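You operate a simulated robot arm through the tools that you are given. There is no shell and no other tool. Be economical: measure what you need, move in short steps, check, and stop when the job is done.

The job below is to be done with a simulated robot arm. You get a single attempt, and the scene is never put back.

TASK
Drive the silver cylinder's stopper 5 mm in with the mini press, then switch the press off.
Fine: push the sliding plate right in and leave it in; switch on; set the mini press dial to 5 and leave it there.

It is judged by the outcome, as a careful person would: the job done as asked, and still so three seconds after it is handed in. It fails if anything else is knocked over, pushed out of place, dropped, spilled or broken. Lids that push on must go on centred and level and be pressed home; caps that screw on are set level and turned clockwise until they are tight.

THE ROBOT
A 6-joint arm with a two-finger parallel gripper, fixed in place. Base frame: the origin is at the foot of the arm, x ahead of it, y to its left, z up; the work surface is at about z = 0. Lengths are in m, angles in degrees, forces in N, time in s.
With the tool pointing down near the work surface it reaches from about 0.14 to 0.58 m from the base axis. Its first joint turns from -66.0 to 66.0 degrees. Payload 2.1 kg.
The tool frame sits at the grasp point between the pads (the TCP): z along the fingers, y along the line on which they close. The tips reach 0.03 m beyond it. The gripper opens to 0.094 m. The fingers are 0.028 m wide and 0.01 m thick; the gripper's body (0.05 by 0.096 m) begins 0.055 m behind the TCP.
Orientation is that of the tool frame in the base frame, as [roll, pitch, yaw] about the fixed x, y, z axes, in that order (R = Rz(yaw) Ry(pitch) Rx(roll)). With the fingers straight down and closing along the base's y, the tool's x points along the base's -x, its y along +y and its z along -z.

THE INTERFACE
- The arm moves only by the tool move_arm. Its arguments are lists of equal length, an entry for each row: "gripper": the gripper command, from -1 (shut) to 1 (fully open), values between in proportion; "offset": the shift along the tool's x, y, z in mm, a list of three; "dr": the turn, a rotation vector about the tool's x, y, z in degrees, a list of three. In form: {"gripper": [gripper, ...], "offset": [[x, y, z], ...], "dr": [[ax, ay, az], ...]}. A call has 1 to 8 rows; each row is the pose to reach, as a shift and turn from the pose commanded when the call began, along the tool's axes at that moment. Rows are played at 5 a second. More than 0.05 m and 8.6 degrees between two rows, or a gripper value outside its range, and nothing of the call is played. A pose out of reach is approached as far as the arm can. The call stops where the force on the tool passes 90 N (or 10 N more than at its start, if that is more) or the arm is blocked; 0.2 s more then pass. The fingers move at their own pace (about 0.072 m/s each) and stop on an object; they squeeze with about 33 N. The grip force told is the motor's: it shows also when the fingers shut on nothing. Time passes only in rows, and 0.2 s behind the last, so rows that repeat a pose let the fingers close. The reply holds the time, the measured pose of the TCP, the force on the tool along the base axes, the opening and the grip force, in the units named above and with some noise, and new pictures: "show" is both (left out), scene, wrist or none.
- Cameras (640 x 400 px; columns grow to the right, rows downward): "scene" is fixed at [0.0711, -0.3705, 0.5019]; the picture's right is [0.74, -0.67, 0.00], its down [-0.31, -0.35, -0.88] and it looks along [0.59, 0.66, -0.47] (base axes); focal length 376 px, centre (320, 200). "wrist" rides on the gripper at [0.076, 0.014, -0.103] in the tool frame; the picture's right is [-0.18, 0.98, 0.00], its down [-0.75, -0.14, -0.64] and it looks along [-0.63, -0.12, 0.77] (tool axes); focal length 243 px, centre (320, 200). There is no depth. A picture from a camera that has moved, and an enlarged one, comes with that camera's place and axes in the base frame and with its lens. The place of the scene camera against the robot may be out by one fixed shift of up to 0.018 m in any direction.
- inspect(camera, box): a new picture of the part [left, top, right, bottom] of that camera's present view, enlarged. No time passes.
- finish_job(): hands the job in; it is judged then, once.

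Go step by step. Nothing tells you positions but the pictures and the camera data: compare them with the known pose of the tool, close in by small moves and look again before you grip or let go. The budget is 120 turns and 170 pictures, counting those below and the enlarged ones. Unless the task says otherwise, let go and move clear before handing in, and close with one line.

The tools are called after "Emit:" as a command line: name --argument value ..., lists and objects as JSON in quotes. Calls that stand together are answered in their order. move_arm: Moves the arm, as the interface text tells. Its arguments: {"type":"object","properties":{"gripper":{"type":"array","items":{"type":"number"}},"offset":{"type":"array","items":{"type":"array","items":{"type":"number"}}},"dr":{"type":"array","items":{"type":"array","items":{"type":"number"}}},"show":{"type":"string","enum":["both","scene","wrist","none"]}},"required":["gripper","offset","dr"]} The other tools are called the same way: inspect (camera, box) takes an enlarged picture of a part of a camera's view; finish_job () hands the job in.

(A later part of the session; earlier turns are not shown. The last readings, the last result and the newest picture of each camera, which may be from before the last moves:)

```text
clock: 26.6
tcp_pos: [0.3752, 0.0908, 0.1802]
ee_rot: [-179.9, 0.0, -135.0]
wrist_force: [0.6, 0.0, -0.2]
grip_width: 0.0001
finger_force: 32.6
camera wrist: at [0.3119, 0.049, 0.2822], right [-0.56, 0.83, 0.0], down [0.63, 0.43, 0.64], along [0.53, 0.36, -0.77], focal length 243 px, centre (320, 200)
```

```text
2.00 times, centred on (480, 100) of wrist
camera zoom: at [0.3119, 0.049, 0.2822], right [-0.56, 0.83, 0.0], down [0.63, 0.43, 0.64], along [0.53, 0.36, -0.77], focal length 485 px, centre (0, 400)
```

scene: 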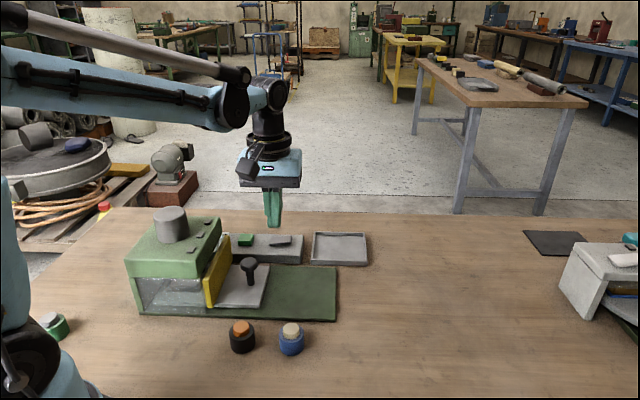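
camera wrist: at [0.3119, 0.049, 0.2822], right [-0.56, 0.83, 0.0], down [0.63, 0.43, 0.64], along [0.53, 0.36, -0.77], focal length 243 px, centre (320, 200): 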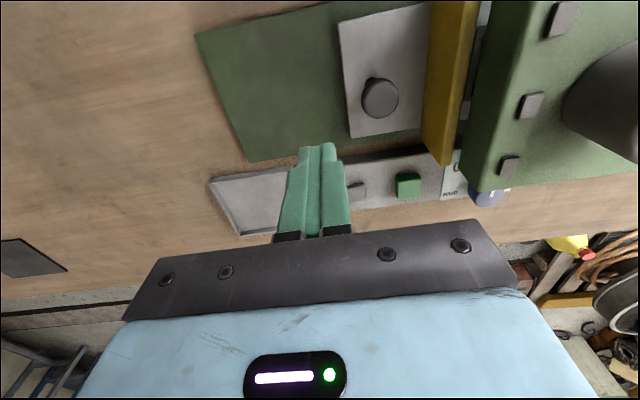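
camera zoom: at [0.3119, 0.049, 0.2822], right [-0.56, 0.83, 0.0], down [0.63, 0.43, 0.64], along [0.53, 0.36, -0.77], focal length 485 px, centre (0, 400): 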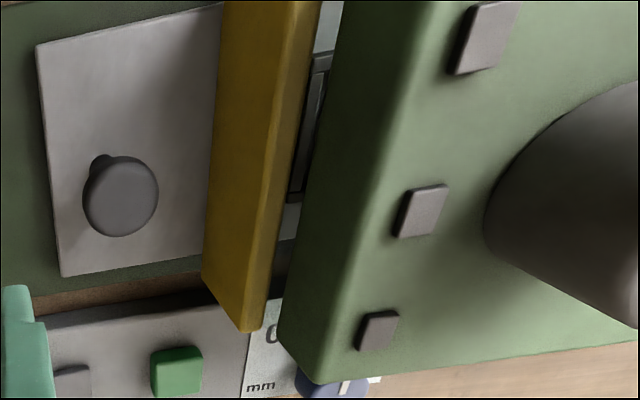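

Emit:
inspect --camera "scene" --box '[125, 265, 225, 325]'

Emit:
inspect --camera "scene" --box '[205, 225, 305, 275]'

```text
6.40 times, centred on (175, 295) of scene
camera zoom: at [0.0711, -0.3705, 0.5019], right [0.74, -0.67, 0.0], down [-0.31, -0.35, -0.88], along [0.59, 0.66, -0.47], focal length 2403 px, centre (1248, -408)
```

zoom: 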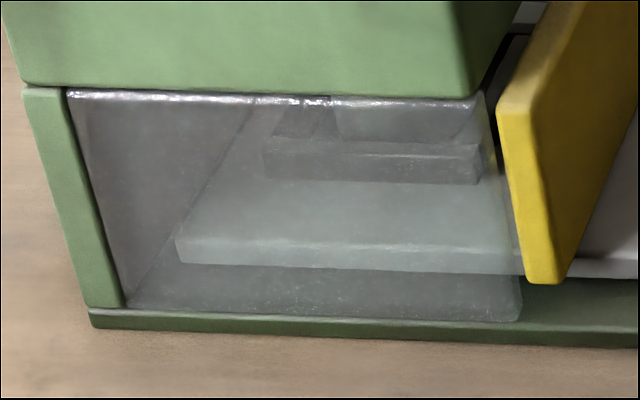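

```text
6.40 times, centred on (255, 250) of scene
camera zoom: at [0.0711, -0.3705, 0.5019], right [0.74, -0.67, 0.0], down [-0.31, -0.35, -0.88], along [0.59, 0.66, -0.47], focal length 2403 px, centre (736, -120)
```

zoom: 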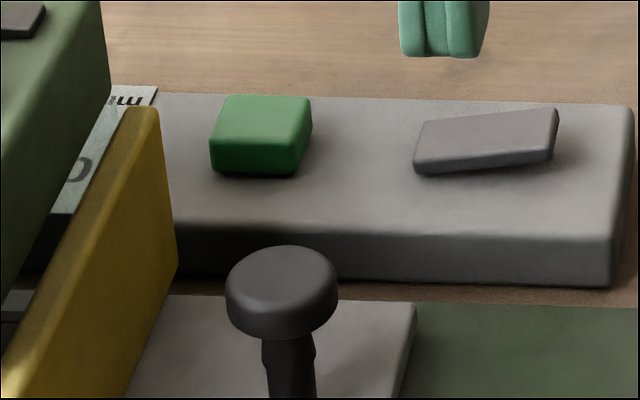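

The plate is close to home, but I want to be sure the gap at the guard is just the end stop. I'll view the gap edge-on from above.

Emit:
move_arm --gripper '[-1, -1, -1, -1]' --offset '[[0, 10, -30], [0, 40, -30], [0, 75, -30], [0, 105, -30]]' --dr '[[0, 0, 0], [0, 0, 0], [0, 0, 0], [0, 0, 0]]' --show "wrist"

Emit:
inspect --camera "wrist" --box '[220, 0, 420, 150]'

```text
clock: 27.6
tcp_pos: [0.3015, 0.166, 0.2096]
ee_rot: [180.0, 0.0, -135.2]
wrist_force: [0.2, -0.6, 0.1]
grip_width: 0.0
finger_force: 33.1
camera wrist: at [0.2383, 0.1237, 0.3116], right [-0.56, 0.83, 0.0], down [0.63, 0.43, 0.64], along [0.53, 0.36, -0.77], focal length 243 px, centre (320, 200)
```

wrist: 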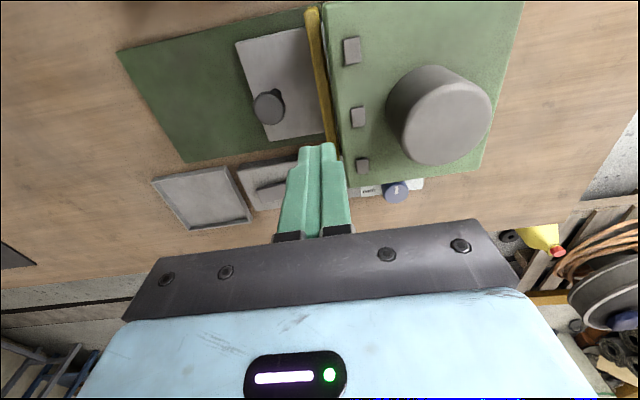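

```text
2.67 times, centred on (320, 75) of wrist
camera zoom: at [0.2383, 0.1237, 0.3116], right [-0.56, 0.83, 0.0], down [0.63, 0.43, 0.64], along [0.53, 0.36, -0.77], focal length 647 px, centre (320, 533)
```

zoom: 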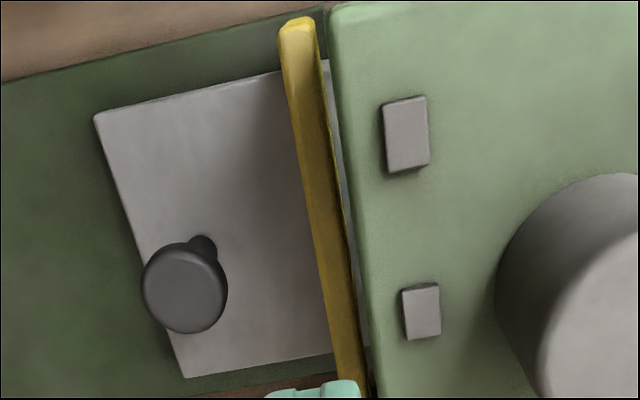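

The remaining gap is only about 4 mm. I'll push once more to confirm it's at the stop.

Emit:
move_arm --gripper '[-1, -1, -1, -1, -1, -1, -1, -1]' --offset '[[0, -40, 0], [0, -80, 0], [0, -110, 0], [0, -110, 40], [0, -110, 80], [0, -110, 120], [0, -110, 140], [0, -95, 140]]' --dr '[[0, 0, 0], [0, 0, 0], [0, 0, 0], [0, 0, 0], [0, 0, 0], [0, 0, 0], [0, 0, 0], [0, 0, 0]]' --show "none"

Emit:
move_arm --gripper '[-1, -1, -1, -1, -1, -1, -1, -1]' --offset '[[0, 4, 0], [0, 7, 0], [0, 10, 0], [0, 13, 0], [0, 15, 0], [0, 17, 0], [0, 19, 0], [0, 21, 0]]' --dr '[[0, 0, 0], [0, 0, 0], [0, 0, 0], [0, 0, 0], [0, 0, 0], [0, 0, 0], [0, 0, 0], [0, 0, 0]]' --show "none"

Emit:
inspect --camera "scene" --box '[120, 190, 360, 330]'

```text
clock: 29.4
tcp_pos: [0.3693, 0.0993, 0.0697]
ee_rot: [-180.0, 0.0, -135.0]
wrist_force: [-0.4, -1.5, -0.1]
grip_width: 0.0
finger_force: 32.9
```

```text
clock: 31.2
tcp_pos: [0.3571, 0.1099, 0.0702]
ee_rot: [-179.0, 0.1, -135.4]
wrist_force: [39.5, -33.9, 5.7]
grip_width: 0.0
finger_force: 32.8
```

```text
2.67 times, centred on (240, 260) of scene
camera zoom: at [0.0711, -0.3705, 0.5019], right [0.74, -0.67, 0.0], down [-0.31, -0.35, -0.88], along [0.59, 0.65, -0.47], focal length 1001 px, centre (533, 40)
```

zoom: 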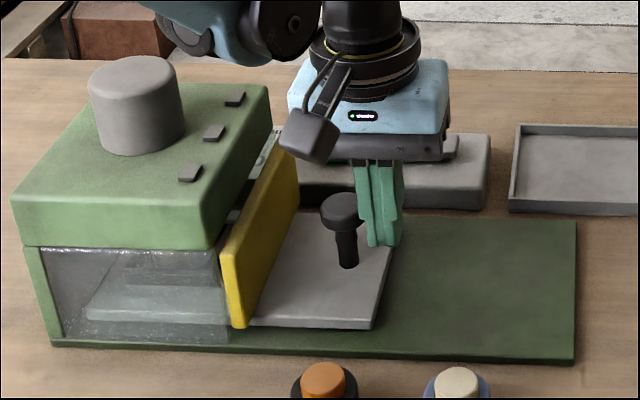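

It stopped at the same place, so the plate is right in. Next is the tilted grey rocker, which should be the power switch. I'll back off, lift and move above its raised end.

Emit:
move_arm --gripper '[-1, -1, -1, -1, -1, -1, -1]' --offset '[[0, -15, 0], [0, -32, 0], [0, -32, -40], [0, -32, -80], [-40, -30, -80], [-80, -30, -80], [-124, -28, -80]]' --dr '[[0, 0, 0], [0, 0, 0], [0, 0, 0], [0, 0, 0], [0, 0, 0], [0, 0, 0], [0, 0, 0]]' --show "wrist"

Emit:
inspect --camera "wrist" --box '[260, 40, 500, 200]'

Emit:
inspect --camera "scene" --box '[200, 190, 360, 290]'

```text
clock: 32.8
tcp_pos: [0.4601, 0.1826, 0.1513]
ee_rot: [-180.0, -0.1, -135.1]
wrist_force: [0.0, 0.1, -0.4]
grip_width: 0.0
finger_force: 33.3
camera wrist: at [0.3974, 0.1399, 0.2529], right [-0.56, 0.83, 0.0], down [0.63, 0.43, 0.64], along [0.53, 0.36, -0.77], focal length 243 px, centre (320, 200)
```

wrist: 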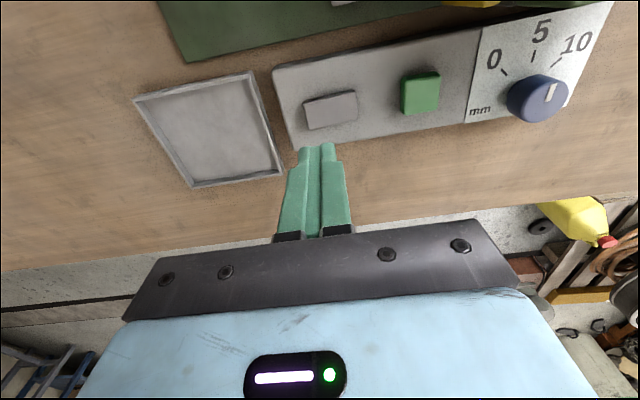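

```text
2.50 times, centred on (380, 120) of wrist
camera zoom: at [0.3974, 0.1399, 0.2529], right [-0.56, 0.83, 0.0], down [0.63, 0.43, 0.64], along [0.53, 0.36, -0.77], focal length 606 px, centre (170, 400)
```

zoom: 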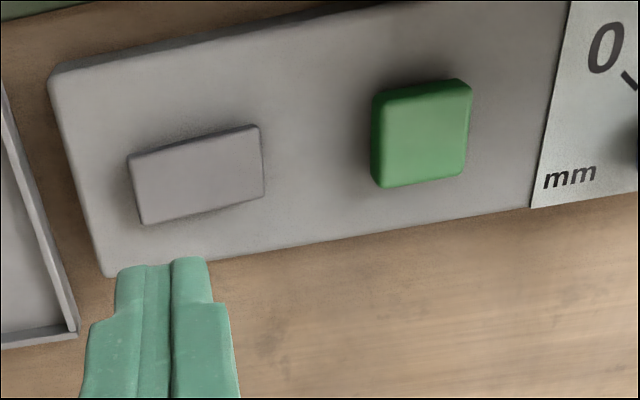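

```text
4.00 times, centred on (280, 240) of scene
camera zoom: at [0.0711, -0.3705, 0.5019], right [0.74, -0.67, 0.0], down [-0.31, -0.35, -0.88], along [0.59, 0.66, -0.47], focal length 1502 px, centre (480, 40)
```

zoom: 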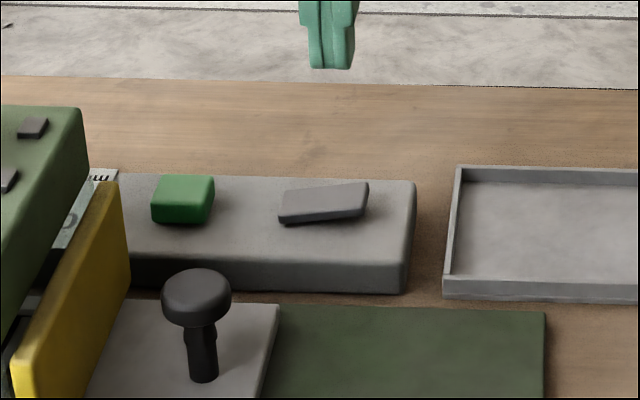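

The rocker's raised end is at about (0.467, 0.178), on the side away from the dial. I'll lower over it.

Emit:
move_arm --gripper '[-1, -1, -1]' --offset '[[-1.5, -8, 25], [-1.5, -8, 50], [-1.5, -8, 70]]' --dr '[[0, 0, 0], [0, 0, 0], [0, 0, 0]]' --show "wrist"

Emit:
inspect --camera "scene" --box '[220, 190, 340, 280]'

Emit:
inspect --camera "wrist" --box '[260, 80, 480, 220]'

```text
clock: 33.6
tcp_pos: [0.4665, 0.1756, 0.0811]
ee_rot: [180.0, -0.1, -135.0]
wrist_force: [1.3, -0.1, 0.6]
grip_width: 0.0001
finger_force: 33.3
camera wrist: at [0.4038, 0.1344, 0.1821], right [-0.56, 0.83, 0.0], down [0.63, 0.43, 0.64], along [0.53, 0.36, -0.77], focal length 243 px, centre (320, 200)
```

wrist: 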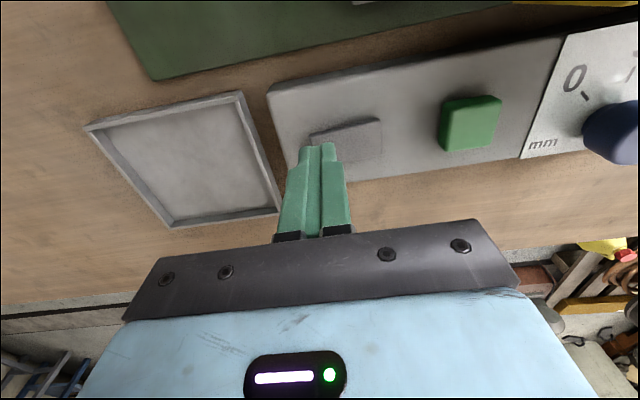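

```text
4.44 times, centred on (280, 235) of scene
camera zoom: at [0.0712, -0.3705, 0.5019], right [0.74, -0.67, 0.0], down [-0.31, -0.35, -0.88], along [0.59, 0.66, -0.47], focal length 1669 px, centre (498, 44)
```

zoom: 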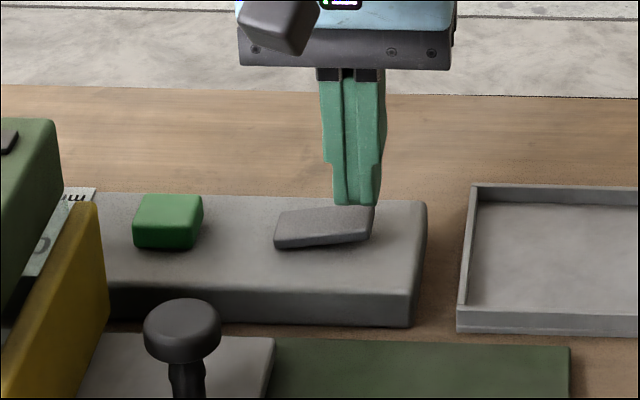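

```text
2.86 times, centred on (370, 150) of wrist
camera zoom: at [0.4038, 0.1344, 0.1821], right [-0.56, 0.83, 0.0], down [0.63, 0.43, 0.64], along [0.53, 0.36, -0.77], focal length 693 px, centre (177, 343)
```

zoom: 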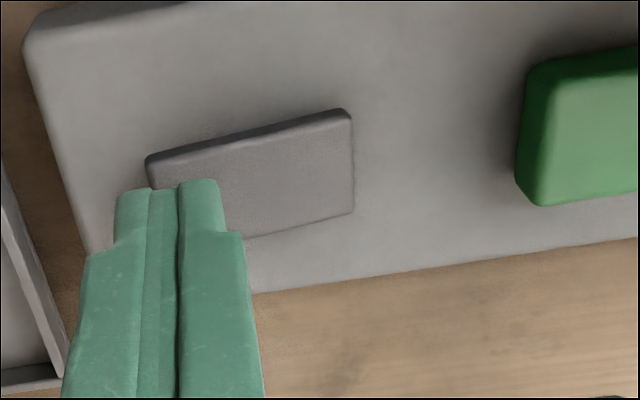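

The tips are over the raised end. I'll press in small steps.

Emit:
move_arm --gripper '[-1, -1, -1, -1, -1]' --offset '[[0, -3, 4], [0, -3, 7], [0, -3, 10], [0, -3, 12], [0, -3, 14]]' --dr '[[0, 0, 0], [0, 0, 0], [0, 0, 0], [0, 0, 0], [0, 0, 0]]' --show "none"

Emit:
inspect --camera "scene" --box '[220, 190, 340, 280]'

```text
clock: 34.8
tcp_pos: [0.4691, 0.174, 0.0654]
ee_rot: [-180.0, -0.1, -135.0]
wrist_force: [0.1, -0.1, -0.3]
grip_width: 0.0001
finger_force: 33.0
```

```text
4.44 times, centred on (280, 235) of scene
camera zoom: at [0.0711, -0.3705, 0.5019], right [0.74, -0.67, 0.0], down [-0.31, -0.35, -0.88], along [0.59, 0.66, -0.47], focal length 1669 px, centre (498, 44)
```

zoom: 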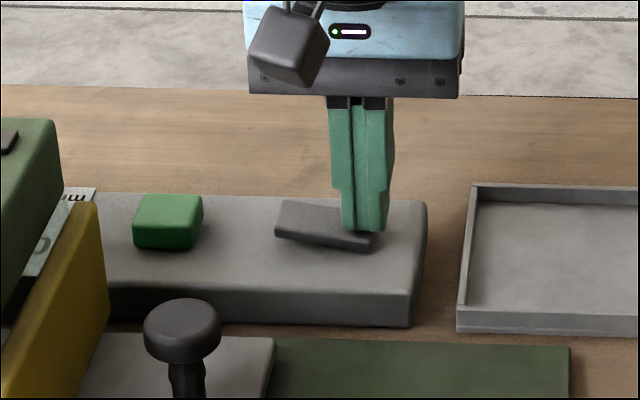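

The rocker has flipped. I'll lift and see whether the press runs or the green button still has to be pressed.

Emit:
move_arm --gripper '[-1, -1, -1, -1, -1]' --offset '[[0, 0, -25], [0, 0, -60], [0, 0, -60], [0, 0, -60], [0, 0, -60]]' --dr '[[0, 0, 0], [0, 0, 0], [0, 0, 0], [0, 0, 0], [0, 0, 0]]' --show "both"

Emit:
inspect --camera "scene" --box '[120, 190, 360, 330]'

Emit:
inspect --camera "scene" --box '[125, 265, 225, 325]'

```text
clock: 36.0
tcp_pos: [0.468, 0.1736, 0.128]
ee_rot: [-180.0, 0.1, -135.1]
wrist_force: [0.0, -0.5, 0.1]
grip_width: 0.0
finger_force: 33.4
camera wrist: at [0.4054, 0.1312, 0.2308], right [-0.56, 0.83, 0.0], down [0.63, 0.43, 0.64], along [0.53, 0.36, -0.77], focal length 243 px, centre (320, 200)
```

scene: 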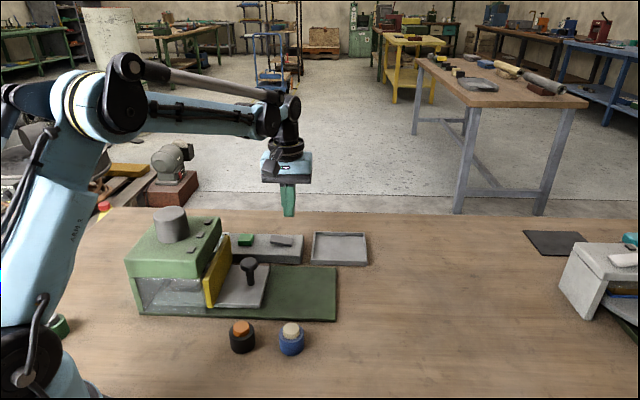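
wrist: 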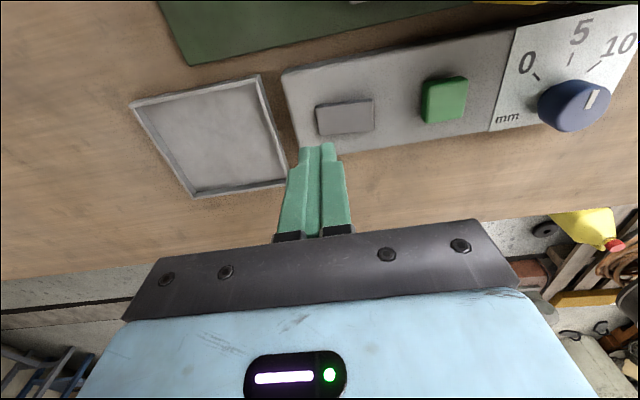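

```text
2.67 times, centred on (240, 260) of scene
camera zoom: at [0.0711, -0.3705, 0.5019], right [0.74, -0.67, 0.0], down [-0.31, -0.35, -0.88], along [0.59, 0.66, -0.47], focal length 1001 px, centre (533, 40)
```

zoom: 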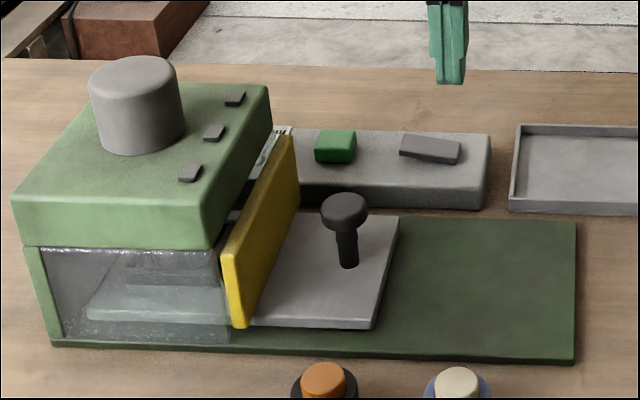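

```text
6.40 times, centred on (175, 295) of scene
camera zoom: at [0.0711, -0.3705, 0.5019], right [0.74, -0.67, 0.0], down [-0.31, -0.35, -0.88], along [0.59, 0.66, -0.47], focal length 2403 px, centre (1248, -408)
```

zoom: 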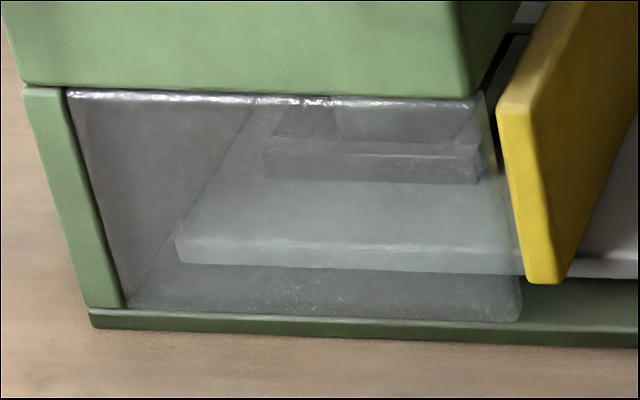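

Emit:
inspect --camera "scene" --box '[140, 195, 230, 265]'

Emit:
inspect --camera "wrist" --box '[520, 60, 640, 140]'

Emit:
inspect --camera "wrist" --box '[290, 60, 490, 160]'

```text
5.71 times, centred on (185, 230) of scene
camera zoom: at [0.0711, -0.3705, 0.5019], right [0.74, -0.67, 0.0], down [-0.31, -0.35, -0.88], along [0.59, 0.66, -0.47], focal length 2146 px, centre (1091, 29)
```

zoom: 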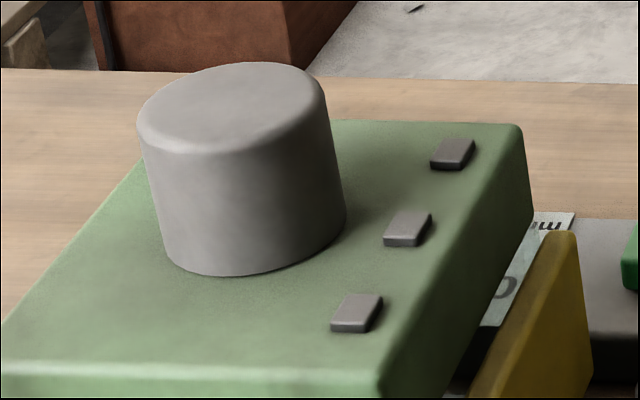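

```text
5.00 times, centred on (580, 100) of wrist
camera zoom: at [0.4054, 0.1312, 0.2308], right [-0.56, 0.83, 0.0], down [0.63, 0.43, 0.64], along [0.53, 0.36, -0.77], focal length 1213 px, centre (-980, 700)
```

zoom: 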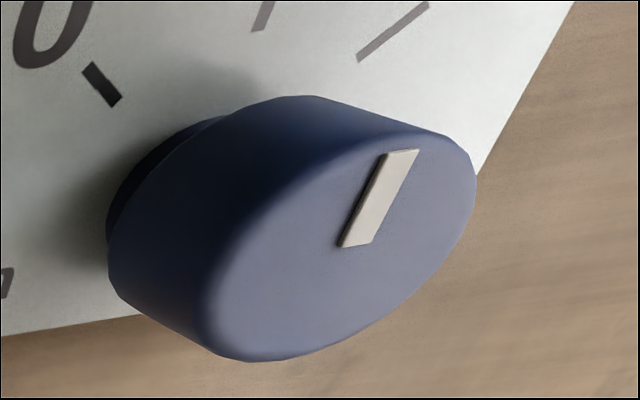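

```text
3.20 times, centred on (390, 110) of wrist
camera zoom: at [0.4054, 0.1312, 0.2308], right [-0.56, 0.83, 0.0], down [0.63, 0.43, 0.64], along [0.53, 0.36, -0.77], focal length 776 px, centre (96, 488)
```

zoom: 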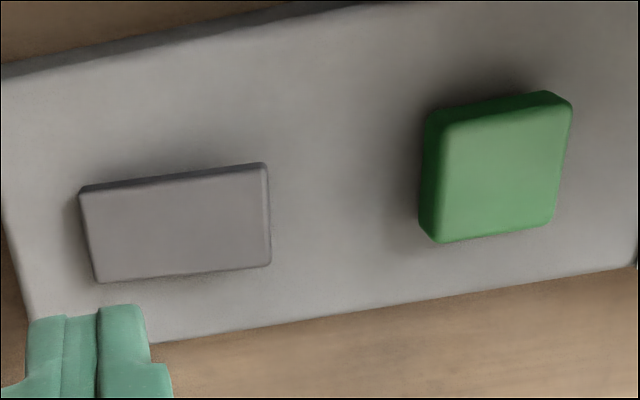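

The pointer still reads 5. The press is idle, so the green button is presumably the start button. I'll move above it, which also gives it a moment in case it starts by itself.

Emit:
move_arm --gripper '[-1, -1, -1, -1, -1, -1]' --offset '[[0, 25, 0], [0, 50, 0], [0, 75, 0], [0, 97, 0], [0, 97, 25], [0, 97, 25]]' --dr '[[0, 0, 0], [0, 0, 0], [0, 0, 0], [0, 0, 0], [0, 0, 0], [0, 0, 0]]' --show "both"

Emit:
inspect --camera "wrist" --box '[240, 80, 440, 220]'

Emit:
inspect --camera "scene" --box '[130, 195, 290, 315]'

```text
clock: 37.4
tcp_pos: [0.4009, 0.2442, 0.1027]
ee_rot: [-180.0, 0.0, -134.9]
wrist_force: [0.0, -0.4, 0.1]
grip_width: 0.0002
finger_force: 33.2
camera wrist: at [0.3366, 0.2012, 0.2042], right [-0.56, 0.83, 0.0], down [0.63, 0.43, 0.64], along [0.53, 0.36, -0.77], focal length 243 px, centre (320, 200)
```

scene: 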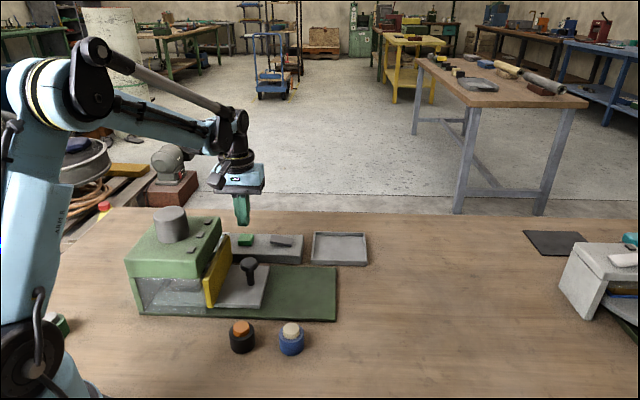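
wrist: 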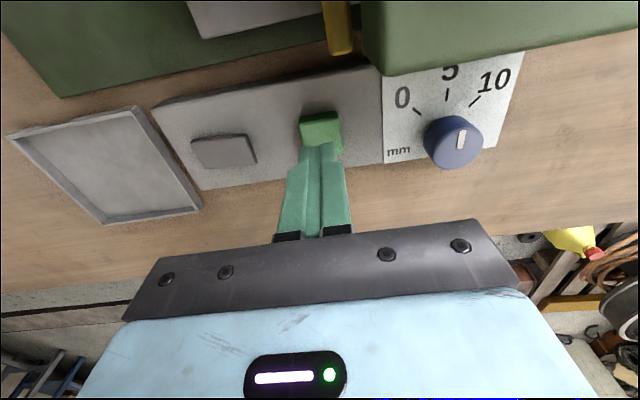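

```text
2.86 times, centred on (340, 150) of wrist
camera zoom: at [0.3366, 0.2012, 0.2042], right [-0.56, 0.83, 0.0], down [0.63, 0.43, 0.64], along [0.53, 0.36, -0.77], focal length 693 px, centre (263, 343)
```

zoom: 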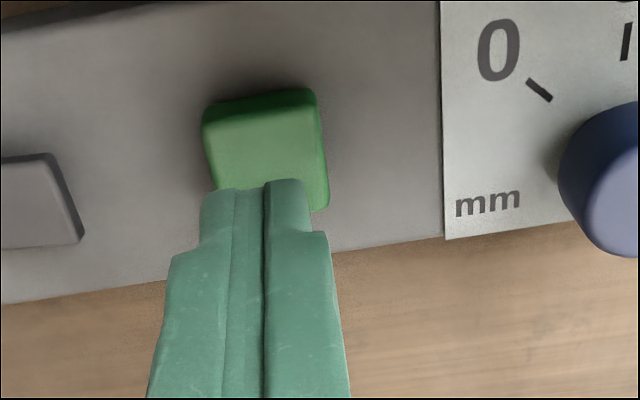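

```text
3.33 times, centred on (210, 255) of scene
camera zoom: at [0.0711, -0.3705, 0.5019], right [0.74, -0.67, 0.0], down [-0.31, -0.35, -0.88], along [0.59, 0.66, -0.47], focal length 1252 px, centre (687, 17)
```

zoom: 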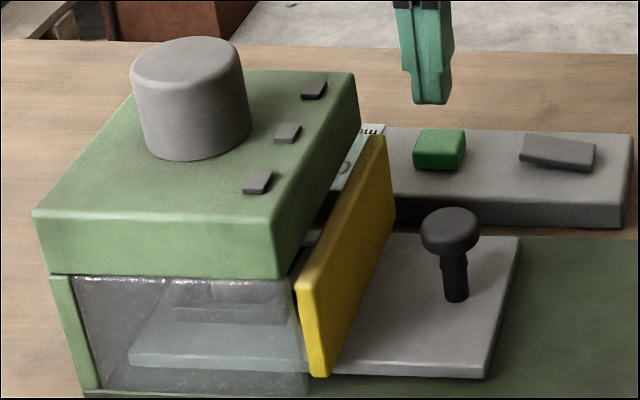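

It's centred over the button to within about 5 mm. I'll adjust and press gradually.

Emit:
move_arm --gripper '[-1, -1, -1, -1, -1, -1]' --offset '[[4, 0, 10], [4, 0, 20], [4, 0, 24], [4, 0, 27], [4, 0, 30], [4, 0, 30]]' --dr '[[0, 0, 0], [0, 0, 0], [0, 0, 0], [0, 0, 0], [0, 0, 0], [0, 0, 0]]' --show "none"

Emit:
inspect --camera "scene" --box '[130, 195, 290, 315]'

```text
clock: 38.8
tcp_pos: [0.3985, 0.24, 0.0717]
ee_rot: [180.0, 0.1, -135.0]
wrist_force: [0.9, -0.1, 1.1]
grip_width: 0.0002
finger_force: 33.0
```

```text
3.33 times, centred on (210, 255) of scene
camera zoom: at [0.0711, -0.3705, 0.5019], right [0.74, -0.67, 0.0], down [-0.31, -0.35, -0.88], along [0.59, 0.66, -0.47], focal length 1252 px, centre (687, 17)
```

zoom: 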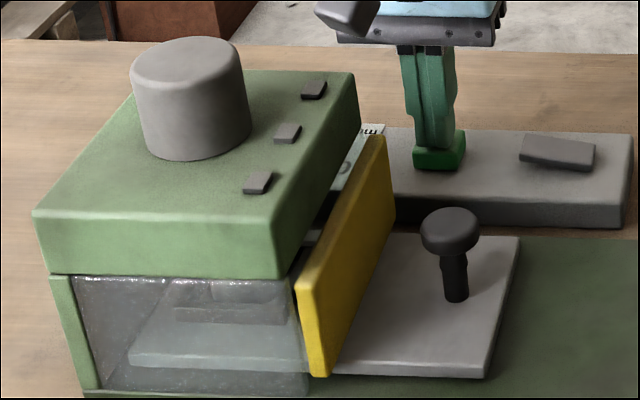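

It's just touching. I'll press further.

Emit:
move_arm --gripper '[-1, -1, -1, -1]' --offset '[[0, 0, 2], [0, 0, 4], [0, 0, 6], [0, 0, 7]]' --dr '[[0, 0, 0], [0, 0, 0], [0, 0, 0], [0, 0, 0]]' --show "none"

Emit:
inspect --camera "scene" --box '[130, 195, 290, 315]'

```text
clock: 39.8
tcp_pos: [0.3982, 0.2398, 0.0643]
ee_rot: [-180.0, 0.1, -135.1]
wrist_force: [-3.3, 1.9, 4.4]
grip_width: 0.0
finger_force: 32.8
```

```text
3.33 times, centred on (210, 255) of scene
camera zoom: at [0.0711, -0.3705, 0.5019], right [0.74, -0.67, 0.0], down [-0.31, -0.35, -0.88], along [0.59, 0.66, -0.47], focal length 1252 px, centre (687, 17)
```

zoom: 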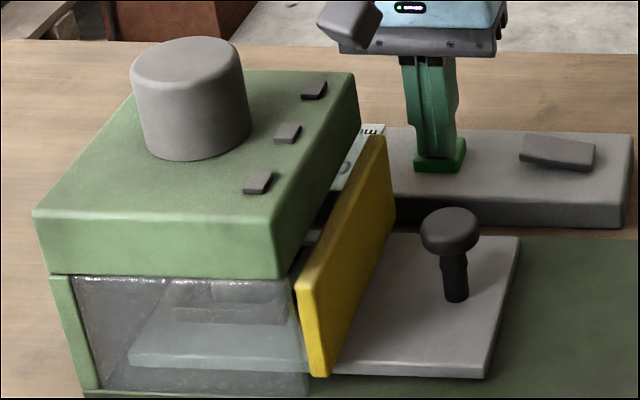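

The button is going down against a light spring. I'll press a bit more to reach its bottom.

Emit:
move_arm --gripper '[-1, -1, -1, -1]' --offset '[[0, 0, 1], [0, 0, 2], [0, 0, 3], [0, 0, 3]]' --dr '[[0, 0, 0], [0, 0, 0], [0, 0, 0], [0, 0, 0]]' --show "none"

Emit:
inspect --camera "scene" --box '[130, 195, 290, 315]'

```text
clock: 40.8
tcp_pos: [0.3977, 0.2401, 0.0611]
ee_rot: [179.9, 0.1, -135.0]
wrist_force: [-2.1, 6.0, 18.0]
grip_width: 0.0
finger_force: 33.2
```

```text
3.33 times, centred on (210, 255) of scene
camera zoom: at [0.0711, -0.3705, 0.5018], right [0.74, -0.67, 0.0], down [-0.31, -0.35, -0.88], along [0.59, 0.66, -0.47], focal length 1252 px, centre (687, 17)
```

zoom: 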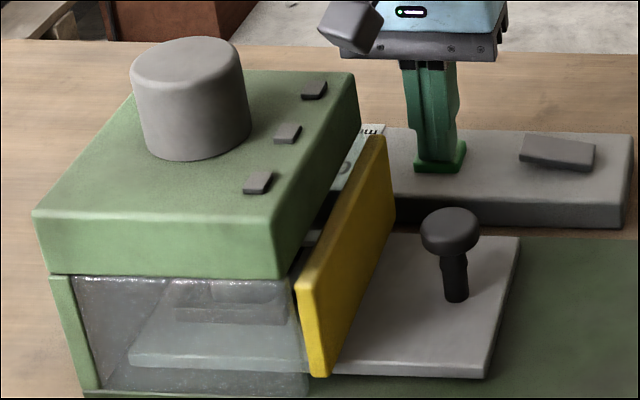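

It's bottomed out. I'll look inside while holding it, then lift off.

Emit:
inspect --camera "scene" --box '[125, 265, 225, 325]'

Emit:
move_arm --gripper '[-1, -1, -1, -1]' --offset '[[0, 0, -10], [0, 0, -30], [0, 0, -60], [0, 0, -60]]' --dr '[[0, 0, 0], [0, 0, 0], [0, 0, 0], [0, 0, 0]]' --show "both"

Emit:
inspect --camera "scene" --box '[125, 265, 225, 325]'

Emit:
inspect --camera "scene" --box '[130, 195, 330, 315]'

```text
6.40 times, centred on (175, 295) of scene
camera zoom: at [0.0711, -0.3705, 0.5018], right [0.74, -0.67, 0.0], down [-0.31, -0.35, -0.88], along [0.59, 0.66, -0.47], focal length 2403 px, centre (1248, -408)
```

zoom: 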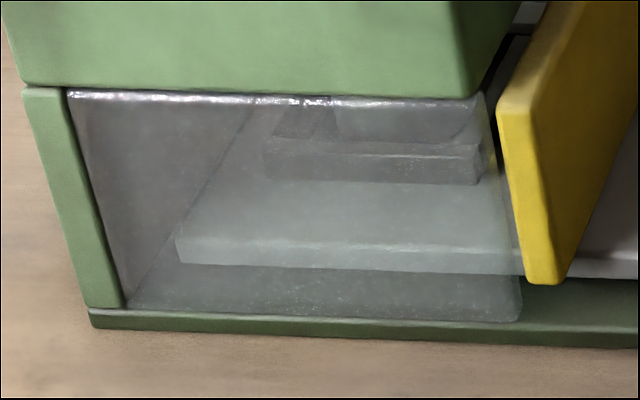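

```text
clock: 41.8
tcp_pos: [0.3988, 0.2397, 0.1231]
ee_rot: [-179.9, -0.1, -135.0]
wrist_force: [-0.2, -0.1, 0.3]
grip_width: 0.0
finger_force: 33.5
camera wrist: at [0.3354, 0.1974, 0.2249], right [-0.56, 0.83, 0.0], down [0.63, 0.43, 0.64], along [0.53, 0.36, -0.77], focal length 243 px, centre (320, 200)
```

scene: 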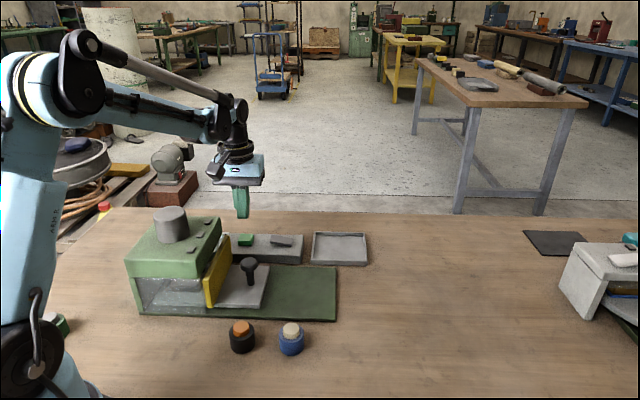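
wrist: 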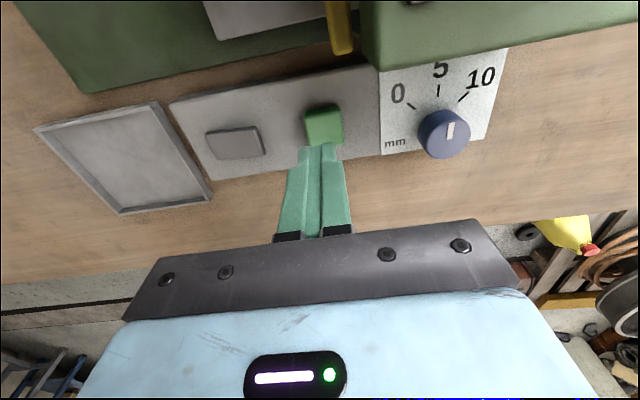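

```text
6.40 times, centred on (175, 295) of scene
camera zoom: at [0.0711, -0.3705, 0.5019], right [0.74, -0.67, 0.0], down [-0.31, -0.35, -0.88], along [0.59, 0.66, -0.47], focal length 2403 px, centre (1248, -408)
```

zoom: 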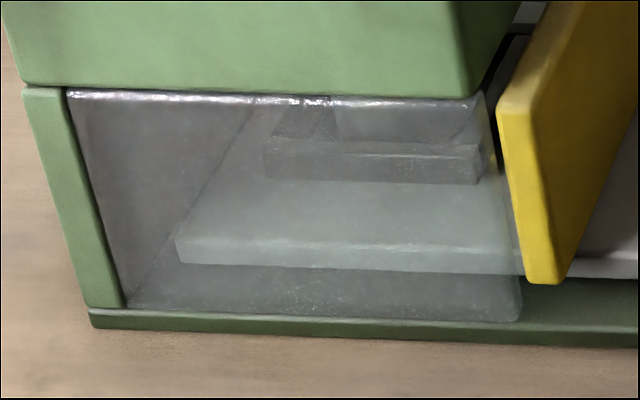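

```text
3.20 times, centred on (230, 255) of scene
camera zoom: at [0.0711, -0.3705, 0.5019], right [0.74, -0.67, 0.0], down [-0.31, -0.35, -0.88], along [0.59, 0.66, -0.47], focal length 1202 px, centre (608, 24)
```

zoom: 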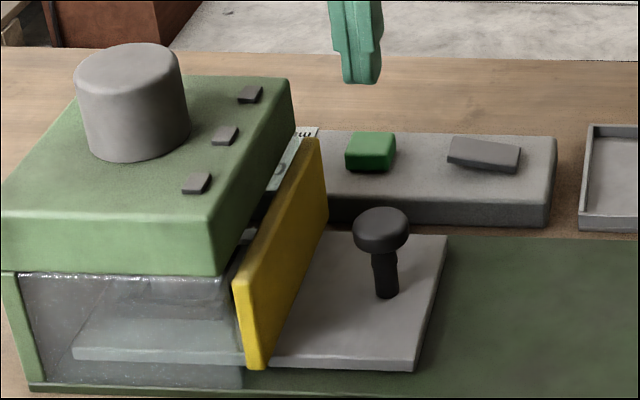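

Nothing outside shows whether the stopper moved, so I want to look through the far-side window before switching off. I'll lift, travel round and turn the camera to face it.

Emit:
move_arm --gripper '[-1, -1, -1, -1, -1, -1, -1, -1]' --offset '[[0, 0, -30], [0, 15, -60], [0, 40, -80], [0, 65, -80], [0, 90, -80], [0, 115, -80], [0, 140, -80], [0, 167, -80]]' --dr '[[0, 0, 8.5], [0, 0, 17], [0, 0, 25.5], [0, 0, 34], [0, 0, 42.5], [0, 0, 51], [0, 0, 59.5], [0, 0, 68]]' --show "none"

Emit:
move_arm --gripper '[-1, -1, -1, -1, -1, -1, -1, -1]' --offset '[[0, 0, 0], [0, 0, 0], [0, 0, 0], [0, 0, 0], [0, 0, 0], [0, 0, 0], [0, 0, 0], [0, 0, 0]]' --dr '[[0, 0, 8.5], [0, 0, 17], [0, 0, 25.5], [0, 0, 34], [0, 0, 42.5], [0, 0, 51], [0, 0, 59.5], [0, 0, 68]]' --show "both"

```text
clock: 43.6
tcp_pos: [0.2782, 0.3577, 0.2013]
ee_rot: [180.0, 0.1, 156.9]
wrist_force: [0.4, 0.2, 0.0]
grip_width: 0.0
finger_force: 32.7
```

```text
clock: 45.4
tcp_pos: [0.2802, 0.3579, 0.2013]
ee_rot: [-180.0, 0.0, 88.8]
wrist_force: [0.2, -0.3, 0.6]
grip_width: 0.0
finger_force: 33.1
camera wrist: at [0.2964, 0.436, 0.304], right [0.98, -0.2, 0.0], down [-0.16, -0.75, 0.64], along [-0.13, -0.63, -0.77], focal length 243 px, centre (320, 200)
```

scene: 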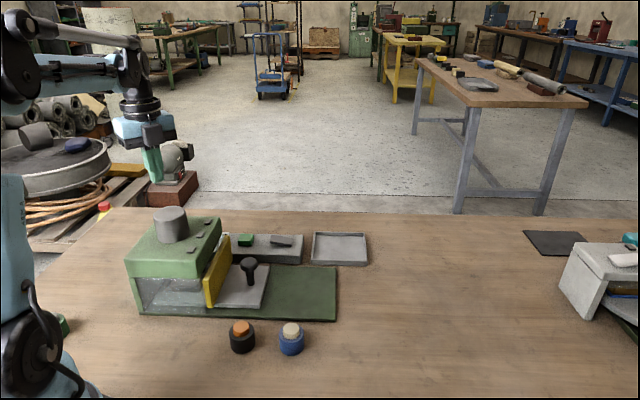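
wrist: 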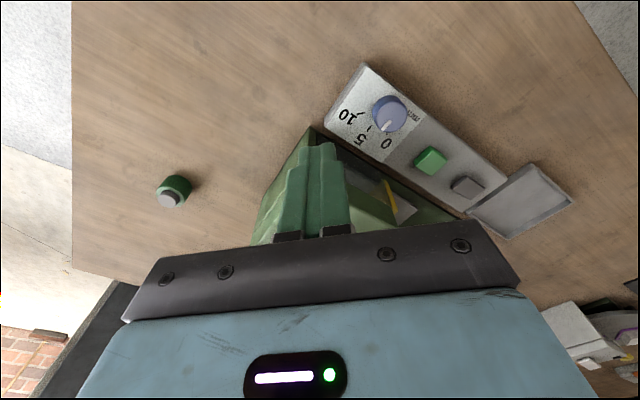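

The camera is mounted inverted, so I'll look between open fingers with the tool tilted. I'll turn perpendicular to the side wall first.

Emit:
move_arm --gripper '[-1, -1, -1, 0.5, 1]' --offset '[[-14, 14, 0], [-28, 28, 0], [-42, 43, 0], [-55, 57, 0], [-69, 71, 0]]' --dr '[[0, 0, 7], [0, 0, 14], [0, 0, 21], [0, 0, 28], [0, 0, 35]]' --show "none"

Emit:
move_arm --gripper '[1, 1, 1, 1, 1]' --offset '[[0, 0, 0], [0, 0, 0], [0, 0, 0], [0, 0, 0], [0, 0, 0]]' --dr '[[0, -7.6, 0], [0, -15.2, 0], [0, -22.8, 0], [0, -30.4, 0], [0, -38, 0]]' --show "both"

```text
clock: 46.6
tcp_pos: [0.3504, 0.287, 0.199]
ee_rot: [180.0, -0.1, 53.8]
wrist_force: [0.3, 1.0, -0.4]
grip_width: 0.08
finger_force: 0.0
```

```text
clock: 47.8
tcp_pos: [0.3516, 0.2866, 0.1999]
ee_rot: [179.9, 25.9, 53.9]
wrist_force: [-0.1, -0.4, -0.9]
grip_width: 0.0941
finger_force: 0.1
out of reach, approached as far as the arm can: row 4, 5
camera wrist: at [0.4292, 0.3724, 0.2592], right [0.7, -0.71, 0.08], down [-0.35, -0.24, 0.91], along [-0.62, -0.66, -0.41], focal length 243 px, centre (320, 200)
```

scene: 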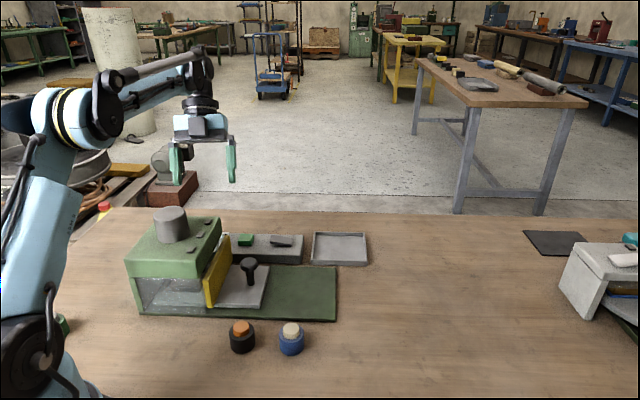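
wrist: 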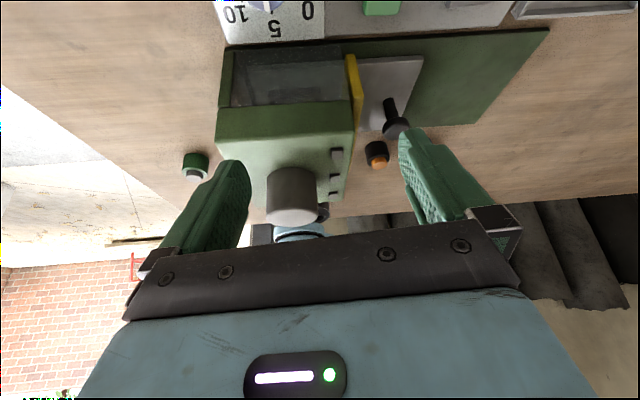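

The window is visible from here at a 26° tilt. I'll lower step by step.

Emit:
move_arm --gripper '[1, 1, 1]' --offset '[[9, 0, 18], [18, 0, 36], [27, 0, 54]]' --dr '[[0, 0, 0], [0, 0, 0], [0, 0, 0]]' --show "wrist"

Emit:
inspect --camera "wrist" --box '[200, 20, 440, 200]'

```text
clock: 48.6
tcp_pos: [0.3494, 0.2895, 0.1396]
ee_rot: [179.9, 25.8, 54.0]
wrist_force: [-0.8, -0.8, 0.9]
grip_width: 0.0944
finger_force: 0.0
camera wrist: at [0.4289, 0.3742, 0.1984], right [0.7, -0.71, 0.08], down [-0.35, -0.24, 0.91], along [-0.62, -0.66, -0.42], focal length 243 px, centre (320, 200)
```

wrist: 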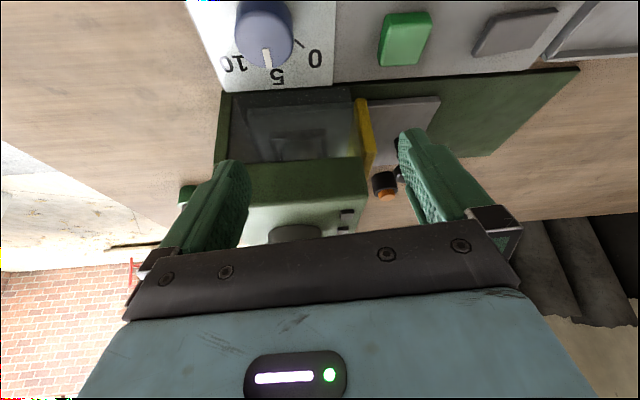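

```text
2.22 times, centred on (320, 110) of wrist
camera zoom: at [0.4289, 0.3742, 0.1984], right [0.7, -0.71, 0.08], down [-0.35, -0.24, 0.91], along [-0.62, -0.66, -0.42], focal length 539 px, centre (320, 400)
```

zoom: 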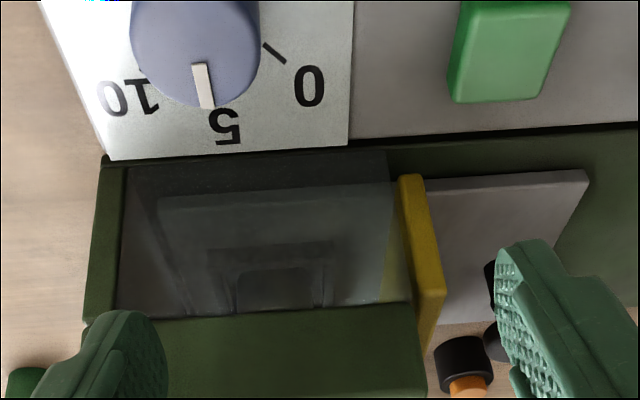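

Through the window I can now see the nest and cylinder body, and the pointer lies exactly on 5. I'll lower more.

Emit:
move_arm --gripper '[1, 1, 1]' --offset '[[7, 0, 14], [14, 0, 28], [21, 0, 43]]' --dr '[[0, 0, 0], [0, 0, 0], [0, 0, 0]]' --show "wrist"

Emit:
inspect --camera "wrist" --box '[220, 80, 400, 215]'

```text
clock: 49.4
tcp_pos: [0.3486, 0.2898, 0.0924]
ee_rot: [179.9, 25.9, 54.1]
wrist_force: [-0.9, -0.4, -0.2]
grip_width: 0.0942
finger_force: 0.0
camera wrist: at [0.4278, 0.3748, 0.1509], right [0.7, -0.71, 0.08], down [-0.35, -0.24, 0.91], along [-0.62, -0.66, -0.42], focal length 243 px, centre (320, 200)
```

wrist: 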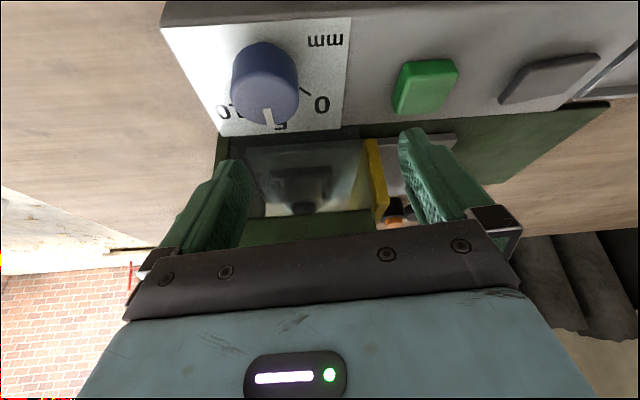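

```text
2.96 times, centred on (310, 148) of wrist
camera zoom: at [0.4278, 0.3748, 0.1509], right [0.7, -0.71, 0.08], down [-0.35, -0.24, 0.91], along [-0.62, -0.66, -0.42], focal length 719 px, centre (350, 356)
```

zoom: 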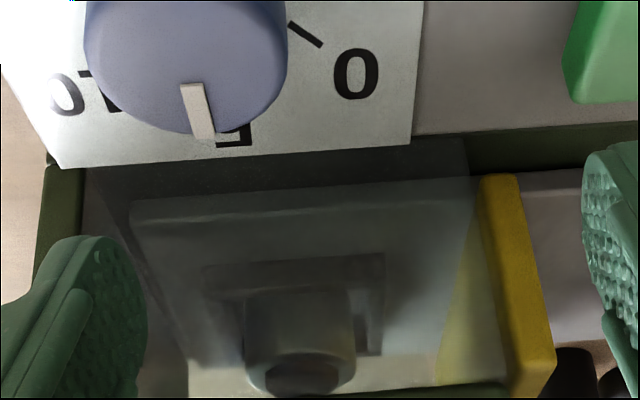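

The cylinder's top and stopper are now visible through the window. I'll zoom in.

Emit:
inspect --camera "wrist" --box '[270, 150, 350, 220]'

```text
5.71 times, centred on (310, 185) of wrist
camera zoom: at [0.4278, 0.3748, 0.1509], right [0.7, -0.71, 0.08], down [-0.35, -0.24, 0.91], along [-0.62, -0.66, -0.42], focal length 1386 px, centre (377, 286)
```

zoom: 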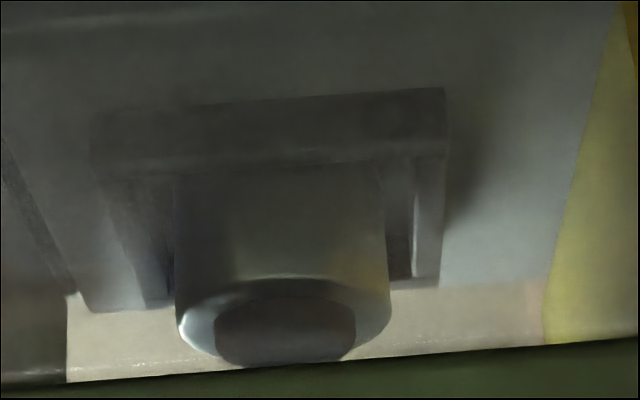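

Emit:
inspect --camera "wrist" --box '[288, 182, 324, 209]'

```text
14.81 times, centred on (306, 196) of wrist
camera zoom: at [0.4278, 0.3748, 0.1509], right [0.7, -0.71, 0.08], down [-0.35, -0.24, 0.91], along [-0.62, -0.66, -0.42], focal length 3594 px, centre (527, 267)
```

zoom: 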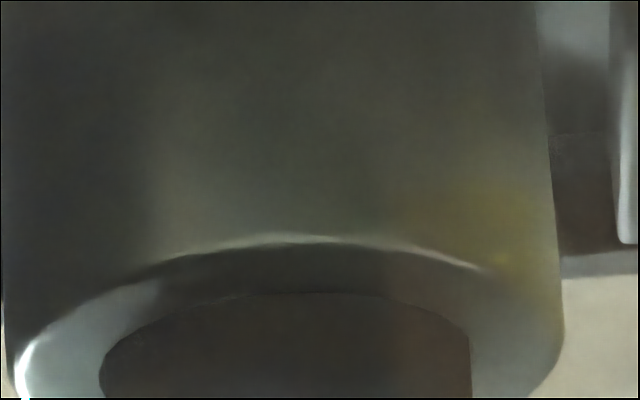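

Emit:
inspect --camera "wrist" --box '[286, 194, 326, 224]'

```text
13.33 times, centred on (306, 209) of wrist
camera zoom: at [0.4278, 0.3748, 0.1509], right [0.7, -0.71, 0.08], down [-0.35, -0.24, 0.91], along [-0.62, -0.66, -0.42], focal length 3235 px, centre (507, 80)
```

zoom: 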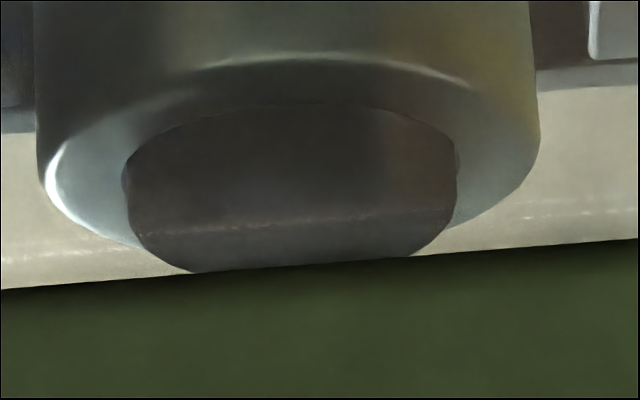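

The stopper now protrudes only about 4–5 mm, where it stood about 10 mm proud before, so the stroke is done. I'll lift straight up, level the tool, close the fingers and go to switch off.

Emit:
move_arm --gripper '[1, 1, 1, 0, -1, -1, -1]' --offset '[[-15, 0, -31], [-29, 0, -60], [-44, 0, -90], [-44, 0, -90], [-44, 0, -90], [-44, 0, -90], [-44, 0, -90]]' --dr '[[0, 0, 0], [0, 0, 0], [0, 0, 0], [0, 6.5, 0], [0, 13, 0], [0, 19.5, 0], [0, 25.9, 0]]' --show "none"

```text
clock: 51.0
tcp_pos: [0.3492, 0.2891, 0.1919]
ee_rot: [179.7, -0.3, 54.0]
wrist_force: [0.6, 0.2, -0.4]
grip_width: 0.0
finger_force: 33.4
```

Emit:
move_arm --gripper '[-1, -1, -1, -1, -1, -1]' --offset '[[-3, 30, 0], [-6, 60, 10], [-9, 90, 25], [-13, 122, 45], [-13, 122, 72], [-13, 122, 72]]' --dr '[[0, 0, 3], [0, 0, 6], [0, 0, 9], [0, 0, 9], [0, 0, 9], [0, 0, 9]]' --show "wrist"

Emit:
inspect --camera "wrist" --box '[220, 60, 420, 200]'

Emit:
inspect --camera "scene" --box '[200, 190, 340, 290]'

```text
clock: 52.4
tcp_pos: [0.4415, 0.2076, 0.1209]
ee_rot: [179.9, -0.1, 45.1]
wrist_force: [0.0, -0.1, -0.5]
grip_width: 0.0
finger_force: 33.3
camera wrist: at [0.506, 0.2528, 0.2227], right [0.57, -0.82, 0.0], down [-0.63, -0.43, 0.64], along [-0.53, -0.36, -0.77], focal length 243 px, centre (320, 200)
```

wrist: 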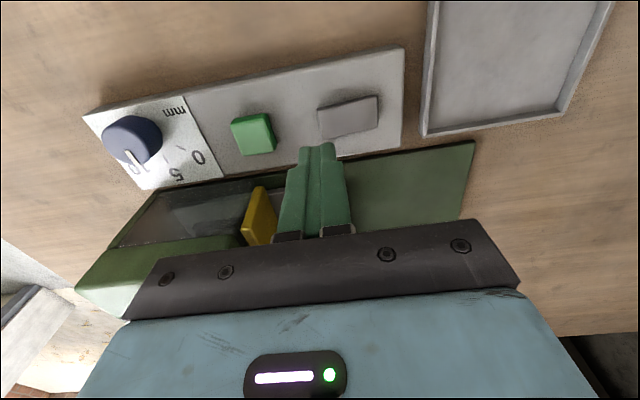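

```text
2.86 times, centred on (320, 130) of wrist
camera zoom: at [0.506, 0.2528, 0.2227], right [0.57, -0.82, 0.0], down [-0.63, -0.43, 0.64], along [-0.53, -0.36, -0.77], focal length 693 px, centre (320, 400)
```

zoom: 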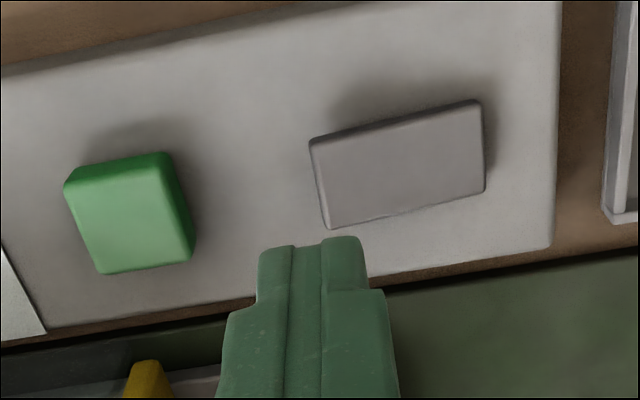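

```text
4.00 times, centred on (270, 240) of scene
camera zoom: at [0.0711, -0.3705, 0.5019], right [0.74, -0.67, 0.0], down [-0.31, -0.35, -0.88], along [0.59, 0.66, -0.47], focal length 1502 px, centre (520, 40)
```

zoom: 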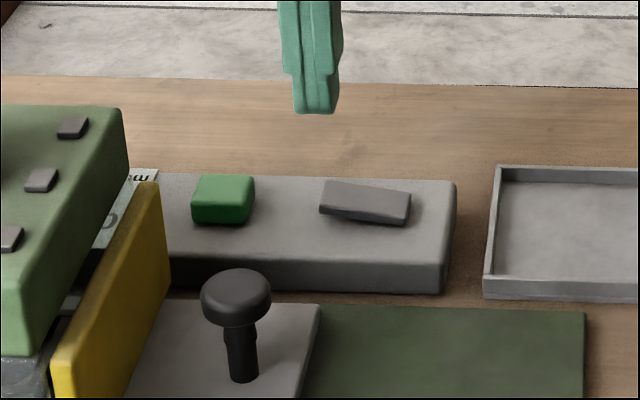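

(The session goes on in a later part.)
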